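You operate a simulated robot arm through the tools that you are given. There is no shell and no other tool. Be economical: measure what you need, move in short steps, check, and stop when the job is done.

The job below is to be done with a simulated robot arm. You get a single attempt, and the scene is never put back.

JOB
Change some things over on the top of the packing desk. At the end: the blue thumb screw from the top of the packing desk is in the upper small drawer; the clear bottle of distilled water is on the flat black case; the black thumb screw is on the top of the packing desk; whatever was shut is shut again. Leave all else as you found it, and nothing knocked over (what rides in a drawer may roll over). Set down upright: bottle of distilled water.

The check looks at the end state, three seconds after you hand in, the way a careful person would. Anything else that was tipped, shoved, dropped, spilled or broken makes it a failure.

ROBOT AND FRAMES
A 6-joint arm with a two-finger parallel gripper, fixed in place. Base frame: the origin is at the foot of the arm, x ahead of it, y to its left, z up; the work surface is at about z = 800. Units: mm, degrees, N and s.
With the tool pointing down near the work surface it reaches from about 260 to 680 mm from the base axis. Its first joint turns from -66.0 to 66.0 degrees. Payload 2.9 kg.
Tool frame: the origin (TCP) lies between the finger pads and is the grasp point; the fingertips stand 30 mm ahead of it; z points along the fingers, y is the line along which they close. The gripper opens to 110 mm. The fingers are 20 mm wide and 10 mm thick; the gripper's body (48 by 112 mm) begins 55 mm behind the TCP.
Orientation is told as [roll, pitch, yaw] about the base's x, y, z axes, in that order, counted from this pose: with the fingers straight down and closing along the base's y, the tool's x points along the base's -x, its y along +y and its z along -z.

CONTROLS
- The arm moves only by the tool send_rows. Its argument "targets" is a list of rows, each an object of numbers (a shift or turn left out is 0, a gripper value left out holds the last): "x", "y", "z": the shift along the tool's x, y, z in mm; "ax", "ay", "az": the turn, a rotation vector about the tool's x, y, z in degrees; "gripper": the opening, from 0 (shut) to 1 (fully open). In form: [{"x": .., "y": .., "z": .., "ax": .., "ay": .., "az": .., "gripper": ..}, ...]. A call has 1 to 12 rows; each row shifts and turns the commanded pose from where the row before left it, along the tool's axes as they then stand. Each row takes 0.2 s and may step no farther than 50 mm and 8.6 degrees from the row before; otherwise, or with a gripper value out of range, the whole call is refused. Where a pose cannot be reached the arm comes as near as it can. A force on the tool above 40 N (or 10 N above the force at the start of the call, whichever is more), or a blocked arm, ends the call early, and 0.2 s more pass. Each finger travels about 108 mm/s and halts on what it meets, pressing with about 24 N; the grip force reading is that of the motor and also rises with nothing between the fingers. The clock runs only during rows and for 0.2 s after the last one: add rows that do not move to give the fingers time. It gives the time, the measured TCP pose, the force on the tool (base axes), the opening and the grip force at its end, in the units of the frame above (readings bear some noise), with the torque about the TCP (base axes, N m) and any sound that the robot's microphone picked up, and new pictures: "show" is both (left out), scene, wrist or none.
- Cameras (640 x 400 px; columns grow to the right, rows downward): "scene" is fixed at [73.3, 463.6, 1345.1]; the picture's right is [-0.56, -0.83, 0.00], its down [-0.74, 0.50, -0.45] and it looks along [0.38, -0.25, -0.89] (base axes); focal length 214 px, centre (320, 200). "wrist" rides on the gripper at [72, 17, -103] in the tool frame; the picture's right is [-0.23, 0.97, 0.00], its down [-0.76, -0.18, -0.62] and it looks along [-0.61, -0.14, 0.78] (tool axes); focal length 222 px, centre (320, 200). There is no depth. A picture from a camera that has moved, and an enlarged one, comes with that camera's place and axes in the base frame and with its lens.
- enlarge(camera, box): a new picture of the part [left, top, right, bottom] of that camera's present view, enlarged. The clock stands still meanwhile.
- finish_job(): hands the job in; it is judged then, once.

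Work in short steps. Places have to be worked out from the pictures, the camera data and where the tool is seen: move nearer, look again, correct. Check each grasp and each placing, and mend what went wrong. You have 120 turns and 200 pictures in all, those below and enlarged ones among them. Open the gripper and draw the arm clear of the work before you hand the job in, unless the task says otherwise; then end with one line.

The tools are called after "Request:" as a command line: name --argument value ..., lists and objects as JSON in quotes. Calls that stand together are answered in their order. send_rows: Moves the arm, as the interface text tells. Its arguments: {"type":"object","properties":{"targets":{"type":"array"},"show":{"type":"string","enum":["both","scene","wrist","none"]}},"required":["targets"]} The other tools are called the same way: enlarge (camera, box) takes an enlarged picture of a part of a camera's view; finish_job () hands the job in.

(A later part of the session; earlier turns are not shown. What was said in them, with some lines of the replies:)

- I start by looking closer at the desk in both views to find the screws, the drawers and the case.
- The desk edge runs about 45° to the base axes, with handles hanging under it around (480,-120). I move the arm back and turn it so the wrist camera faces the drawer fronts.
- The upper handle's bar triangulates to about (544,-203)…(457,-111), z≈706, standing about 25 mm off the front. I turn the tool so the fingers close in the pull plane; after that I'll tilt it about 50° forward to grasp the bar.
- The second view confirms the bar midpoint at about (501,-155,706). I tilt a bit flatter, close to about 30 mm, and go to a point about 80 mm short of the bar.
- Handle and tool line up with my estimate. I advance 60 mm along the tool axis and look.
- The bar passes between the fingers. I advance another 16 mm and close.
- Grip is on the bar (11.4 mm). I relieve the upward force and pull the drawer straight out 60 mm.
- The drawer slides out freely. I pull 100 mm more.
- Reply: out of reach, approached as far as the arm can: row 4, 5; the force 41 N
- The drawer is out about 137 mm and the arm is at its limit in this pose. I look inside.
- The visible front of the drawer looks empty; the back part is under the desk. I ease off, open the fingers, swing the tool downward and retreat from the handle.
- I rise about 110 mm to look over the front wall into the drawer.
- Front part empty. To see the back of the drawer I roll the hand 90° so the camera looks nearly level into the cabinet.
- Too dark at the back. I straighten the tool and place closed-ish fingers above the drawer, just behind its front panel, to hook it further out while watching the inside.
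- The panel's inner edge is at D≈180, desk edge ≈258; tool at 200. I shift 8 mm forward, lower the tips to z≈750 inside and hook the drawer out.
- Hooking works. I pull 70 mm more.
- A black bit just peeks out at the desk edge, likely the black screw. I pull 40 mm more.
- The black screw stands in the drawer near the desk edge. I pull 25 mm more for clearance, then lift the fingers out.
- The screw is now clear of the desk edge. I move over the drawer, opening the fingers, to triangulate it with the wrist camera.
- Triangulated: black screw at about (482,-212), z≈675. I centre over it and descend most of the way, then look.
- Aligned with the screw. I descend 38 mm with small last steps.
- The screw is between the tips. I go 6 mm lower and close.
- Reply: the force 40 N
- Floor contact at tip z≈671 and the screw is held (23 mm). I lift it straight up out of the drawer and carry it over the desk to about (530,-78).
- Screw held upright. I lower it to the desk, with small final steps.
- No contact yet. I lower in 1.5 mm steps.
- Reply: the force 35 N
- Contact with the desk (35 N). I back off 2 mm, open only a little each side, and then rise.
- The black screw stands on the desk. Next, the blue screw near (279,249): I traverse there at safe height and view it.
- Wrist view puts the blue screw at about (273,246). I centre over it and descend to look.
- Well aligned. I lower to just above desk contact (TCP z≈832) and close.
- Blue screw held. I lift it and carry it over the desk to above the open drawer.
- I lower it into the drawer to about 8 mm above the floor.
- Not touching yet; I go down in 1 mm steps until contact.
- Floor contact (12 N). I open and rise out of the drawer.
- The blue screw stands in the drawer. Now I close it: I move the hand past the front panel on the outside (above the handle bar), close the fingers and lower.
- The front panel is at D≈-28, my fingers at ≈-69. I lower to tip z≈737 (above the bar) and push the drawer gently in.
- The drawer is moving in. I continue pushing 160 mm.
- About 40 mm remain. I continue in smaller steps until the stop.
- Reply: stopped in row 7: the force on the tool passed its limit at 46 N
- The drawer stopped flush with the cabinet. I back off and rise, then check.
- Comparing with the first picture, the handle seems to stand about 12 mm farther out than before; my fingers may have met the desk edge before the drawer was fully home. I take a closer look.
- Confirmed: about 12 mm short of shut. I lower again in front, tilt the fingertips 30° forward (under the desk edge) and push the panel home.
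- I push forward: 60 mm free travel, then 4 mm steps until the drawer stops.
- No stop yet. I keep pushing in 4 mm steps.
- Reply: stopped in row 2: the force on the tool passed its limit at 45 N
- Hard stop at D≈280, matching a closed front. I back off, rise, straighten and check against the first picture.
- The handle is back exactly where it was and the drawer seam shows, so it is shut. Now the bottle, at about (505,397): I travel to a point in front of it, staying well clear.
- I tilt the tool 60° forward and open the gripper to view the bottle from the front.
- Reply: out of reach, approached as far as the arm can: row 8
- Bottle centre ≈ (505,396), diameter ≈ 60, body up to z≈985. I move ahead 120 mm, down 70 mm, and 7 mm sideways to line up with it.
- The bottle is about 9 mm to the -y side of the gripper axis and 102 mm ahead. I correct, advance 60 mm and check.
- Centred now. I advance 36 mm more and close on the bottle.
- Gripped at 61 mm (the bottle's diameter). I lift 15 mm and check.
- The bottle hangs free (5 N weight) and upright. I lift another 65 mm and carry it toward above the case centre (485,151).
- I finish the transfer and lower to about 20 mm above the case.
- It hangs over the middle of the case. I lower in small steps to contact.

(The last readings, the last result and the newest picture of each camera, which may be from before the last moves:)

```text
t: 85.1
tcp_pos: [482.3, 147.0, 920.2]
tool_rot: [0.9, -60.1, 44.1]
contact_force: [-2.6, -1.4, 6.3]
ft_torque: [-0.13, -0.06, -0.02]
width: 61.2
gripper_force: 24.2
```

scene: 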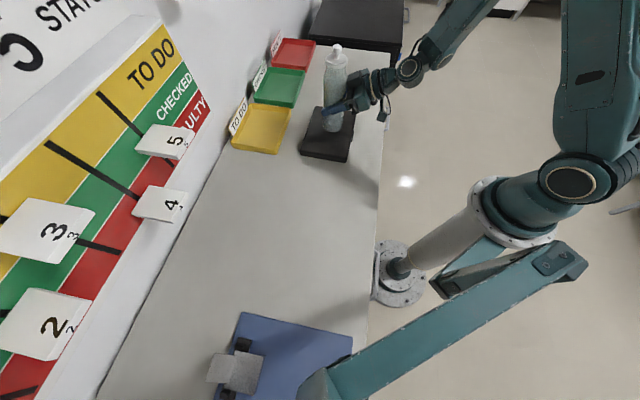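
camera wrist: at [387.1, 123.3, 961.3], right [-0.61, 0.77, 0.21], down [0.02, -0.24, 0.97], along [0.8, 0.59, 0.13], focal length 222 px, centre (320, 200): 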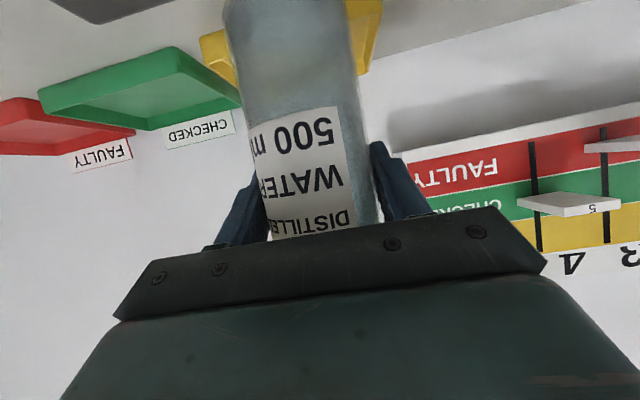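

Contact made (force now +6 N). I release and check before retreating.

Request:
send_rows --targets '[{"gripper": 0.62}, {"gripper": 0.75}, {"gripper": 0.95}, {}, {}]'

Request:
enlarge --camera "scene" --box '[260, 20, 420, 180]'

```text
t: 86.3
tcp_pos: [482.7, 145.1, 918.5]
tool_rot: [1.0, -59.9, 44.0]
contact_force: [0.0, -0.5, -0.2]
ft_torque: [0.04, -0.06, -0.01]
width: 104.8
gripper_force: 0.2
camera wrist: at [380.9, 69.9, 908.8], right [-0.61, 0.77, 0.2], down [0.02, -0.24, 0.97], along [0.8, 0.59, 0.13], focal length 222 px, centre (320, 200)
```

scene: 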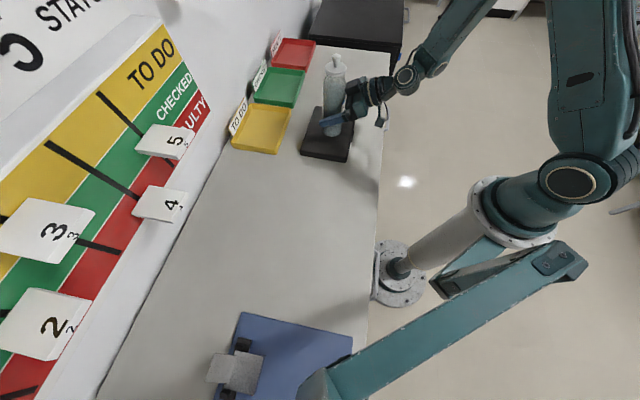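
wrist: 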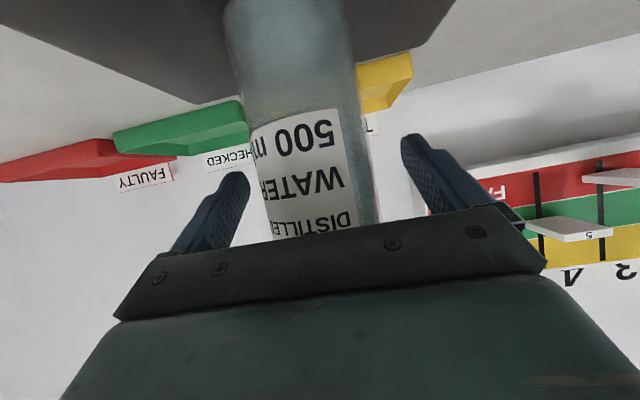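

```text
2.50 times, centred on (340, 100) of scene
camera zoom: at [73.3, 463.6, 1345.1], right [-0.56, -0.83, 0.0], down [-0.74, 0.5, -0.45], along [0.38, -0.25, -0.89], focal length 536 px, centre (270, 450)
```

zoom: 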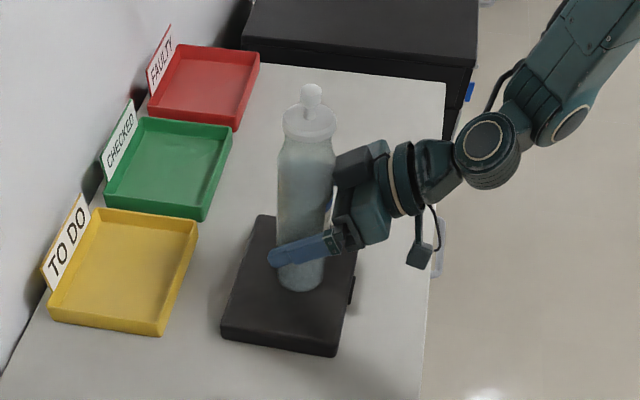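

The bottle stands upright on the case. I retreat along the tool axis.

Request:
send_rows --targets '[{"z": -15}, {"z": -25}, {"z": -30}, {"z": -35}, {}]'

```text
t: 87.5
tcp_pos: [418.0, 80.0, 974.0]
tool_rot: [0.9, -60.0, 44.0]
contact_force: [-0.2, 1.2, -0.6]
ft_torque: [-0.02, 0.04, -0.02]
width: 104.4
gripper_force: 0.1
camera wrist: at [317.3, 3.8, 963.3], right [-0.61, 0.77, 0.21], down [0.02, -0.24, 0.97], along [0.8, 0.59, 0.13], focal length 222 px, centre (320, 200)
```

scene: 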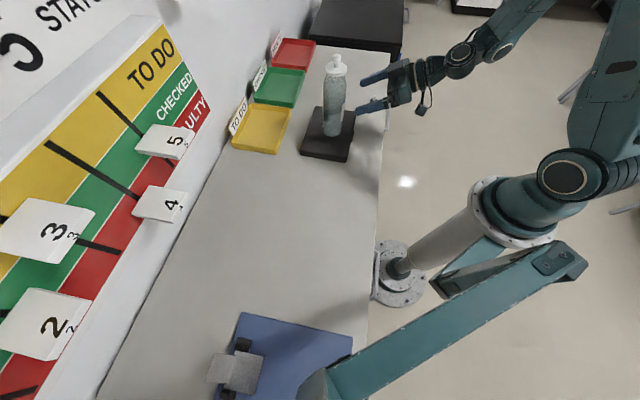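
wrist: 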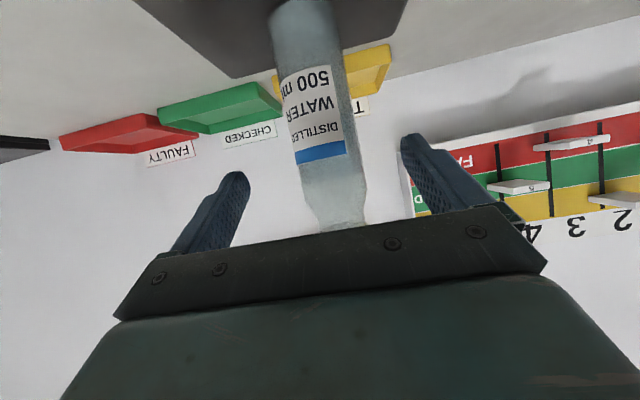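

Clear of the bottle. I move the arm sideways and up away from the work and do a final check.

Request:
send_rows --targets '[{"z": -15, "x": -10, "y": -35}, {"y": -40, "z": -10}, {"y": -40, "x": -15}, {"y": -40, "x": -15}, {"ay": 7.5}, {"ay": 7.5}, {"ay": 7.5}, {"ay": 7.5}, {"ay": 7.5}, {"y": -40}, {}]'

Request:
enlarge --camera "scene" --box '[220, 20, 440, 180]'

```text
t: 89.9
tcp_pos: [554.4, -56.3, 1017.3]
tool_rot: [0.6, -22.4, 44.7]
contact_force: [0.3, -1.0, 0.4]
ft_torque: [0.02, 0.03, 0.02]
width: 104.6
gripper_force: 0.0
camera wrist: at [467.5, -120.8, 1085.1], right [-0.54, 0.84, 0.1], down [0.46, 0.2, 0.86], along [0.71, 0.51, -0.49], focal length 222 px, centre (320, 200)
```

scene: 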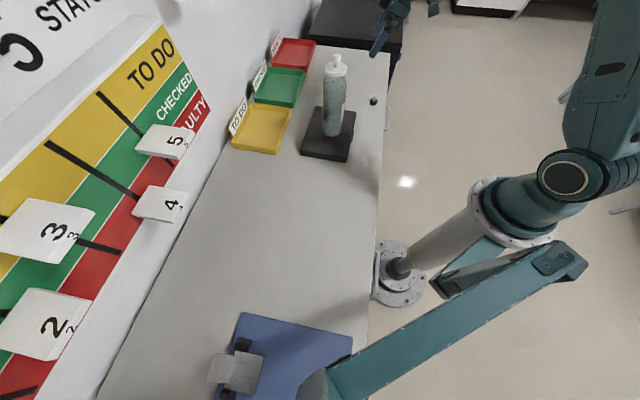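
wrist: 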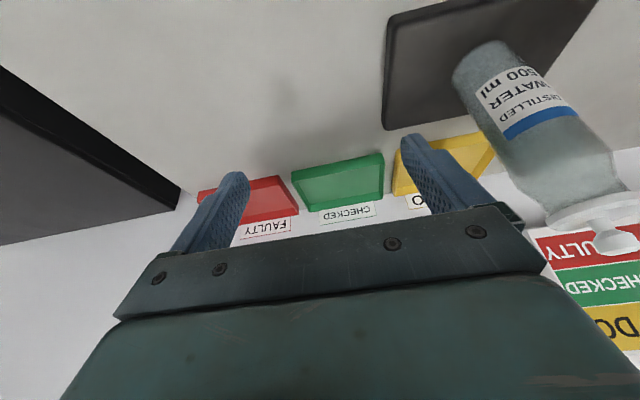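

```text
2.50 times, centred on (330, 100) of scene
camera zoom: at [73.3, 463.6, 1345.1], right [-0.56, -0.83, 0.0], down [-0.74, 0.5, -0.45], along [0.38, -0.25, -0.89], focal length 536 px, centre (295, 450)
```

zoom: 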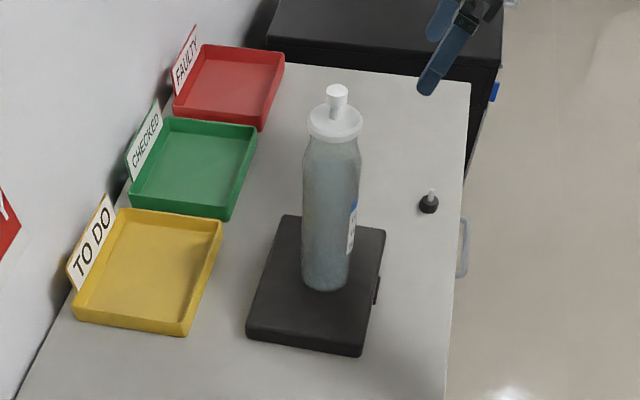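

All is in place: bottle upright on the case, black screw standing on the desk, drawer shut. I draw the arm back off the desk, then hand in.

Request:
send_rows --targets '[{"x": 35, "z": -20}, {"x": 35, "z": -20}, {"x": 35, "z": -20}, {"x": 35, "z": -20}, {"x": 35, "z": -20}, {}]' --show "scene"

Request:
enlarge --camera "scene" --box '[220, 0, 460, 150]'

```text
t: 91.3
tcp_pos: [412.6, -199.2, 1041.3]
tool_rot: [0.6, -22.4, 44.7]
contact_force: [-0.7, -0.3, 0.6]
ft_torque: [0.01, -0.01, -0.01]
width: 104.6
gripper_force: 0.1
```

scene: 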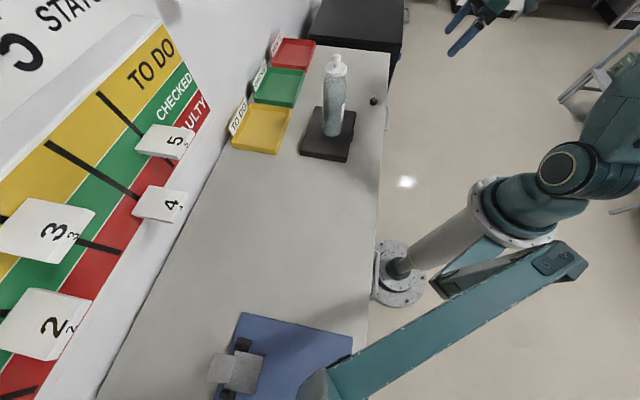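

```text
2.67 times, centred on (340, 75) of scene
camera zoom: at [73.3, 463.6, 1345.1], right [-0.56, -0.83, 0.0], down [-0.74, 0.5, -0.45], along [0.38, -0.25, -0.89], focal length 572 px, centre (267, 533)
```

zoom: 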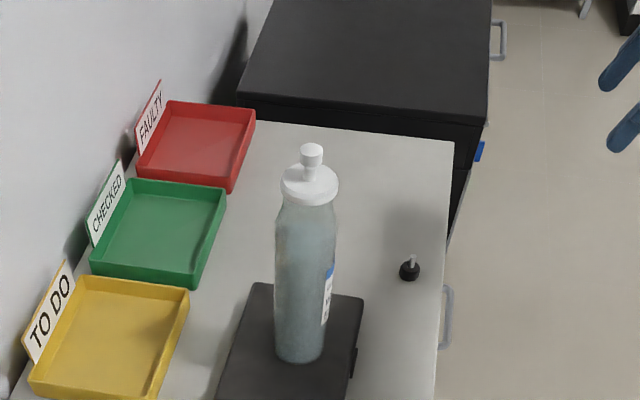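

Everything is where it should be, the arm is clear and the gripper is open; I hand in.

Request:
finish_job

```text
The job is handed in.
```

The blue thumb screw is in the upper small drawer, which is shut again; the water bottle stands upright on the black case; and the black thumb screw is on top of the desk.
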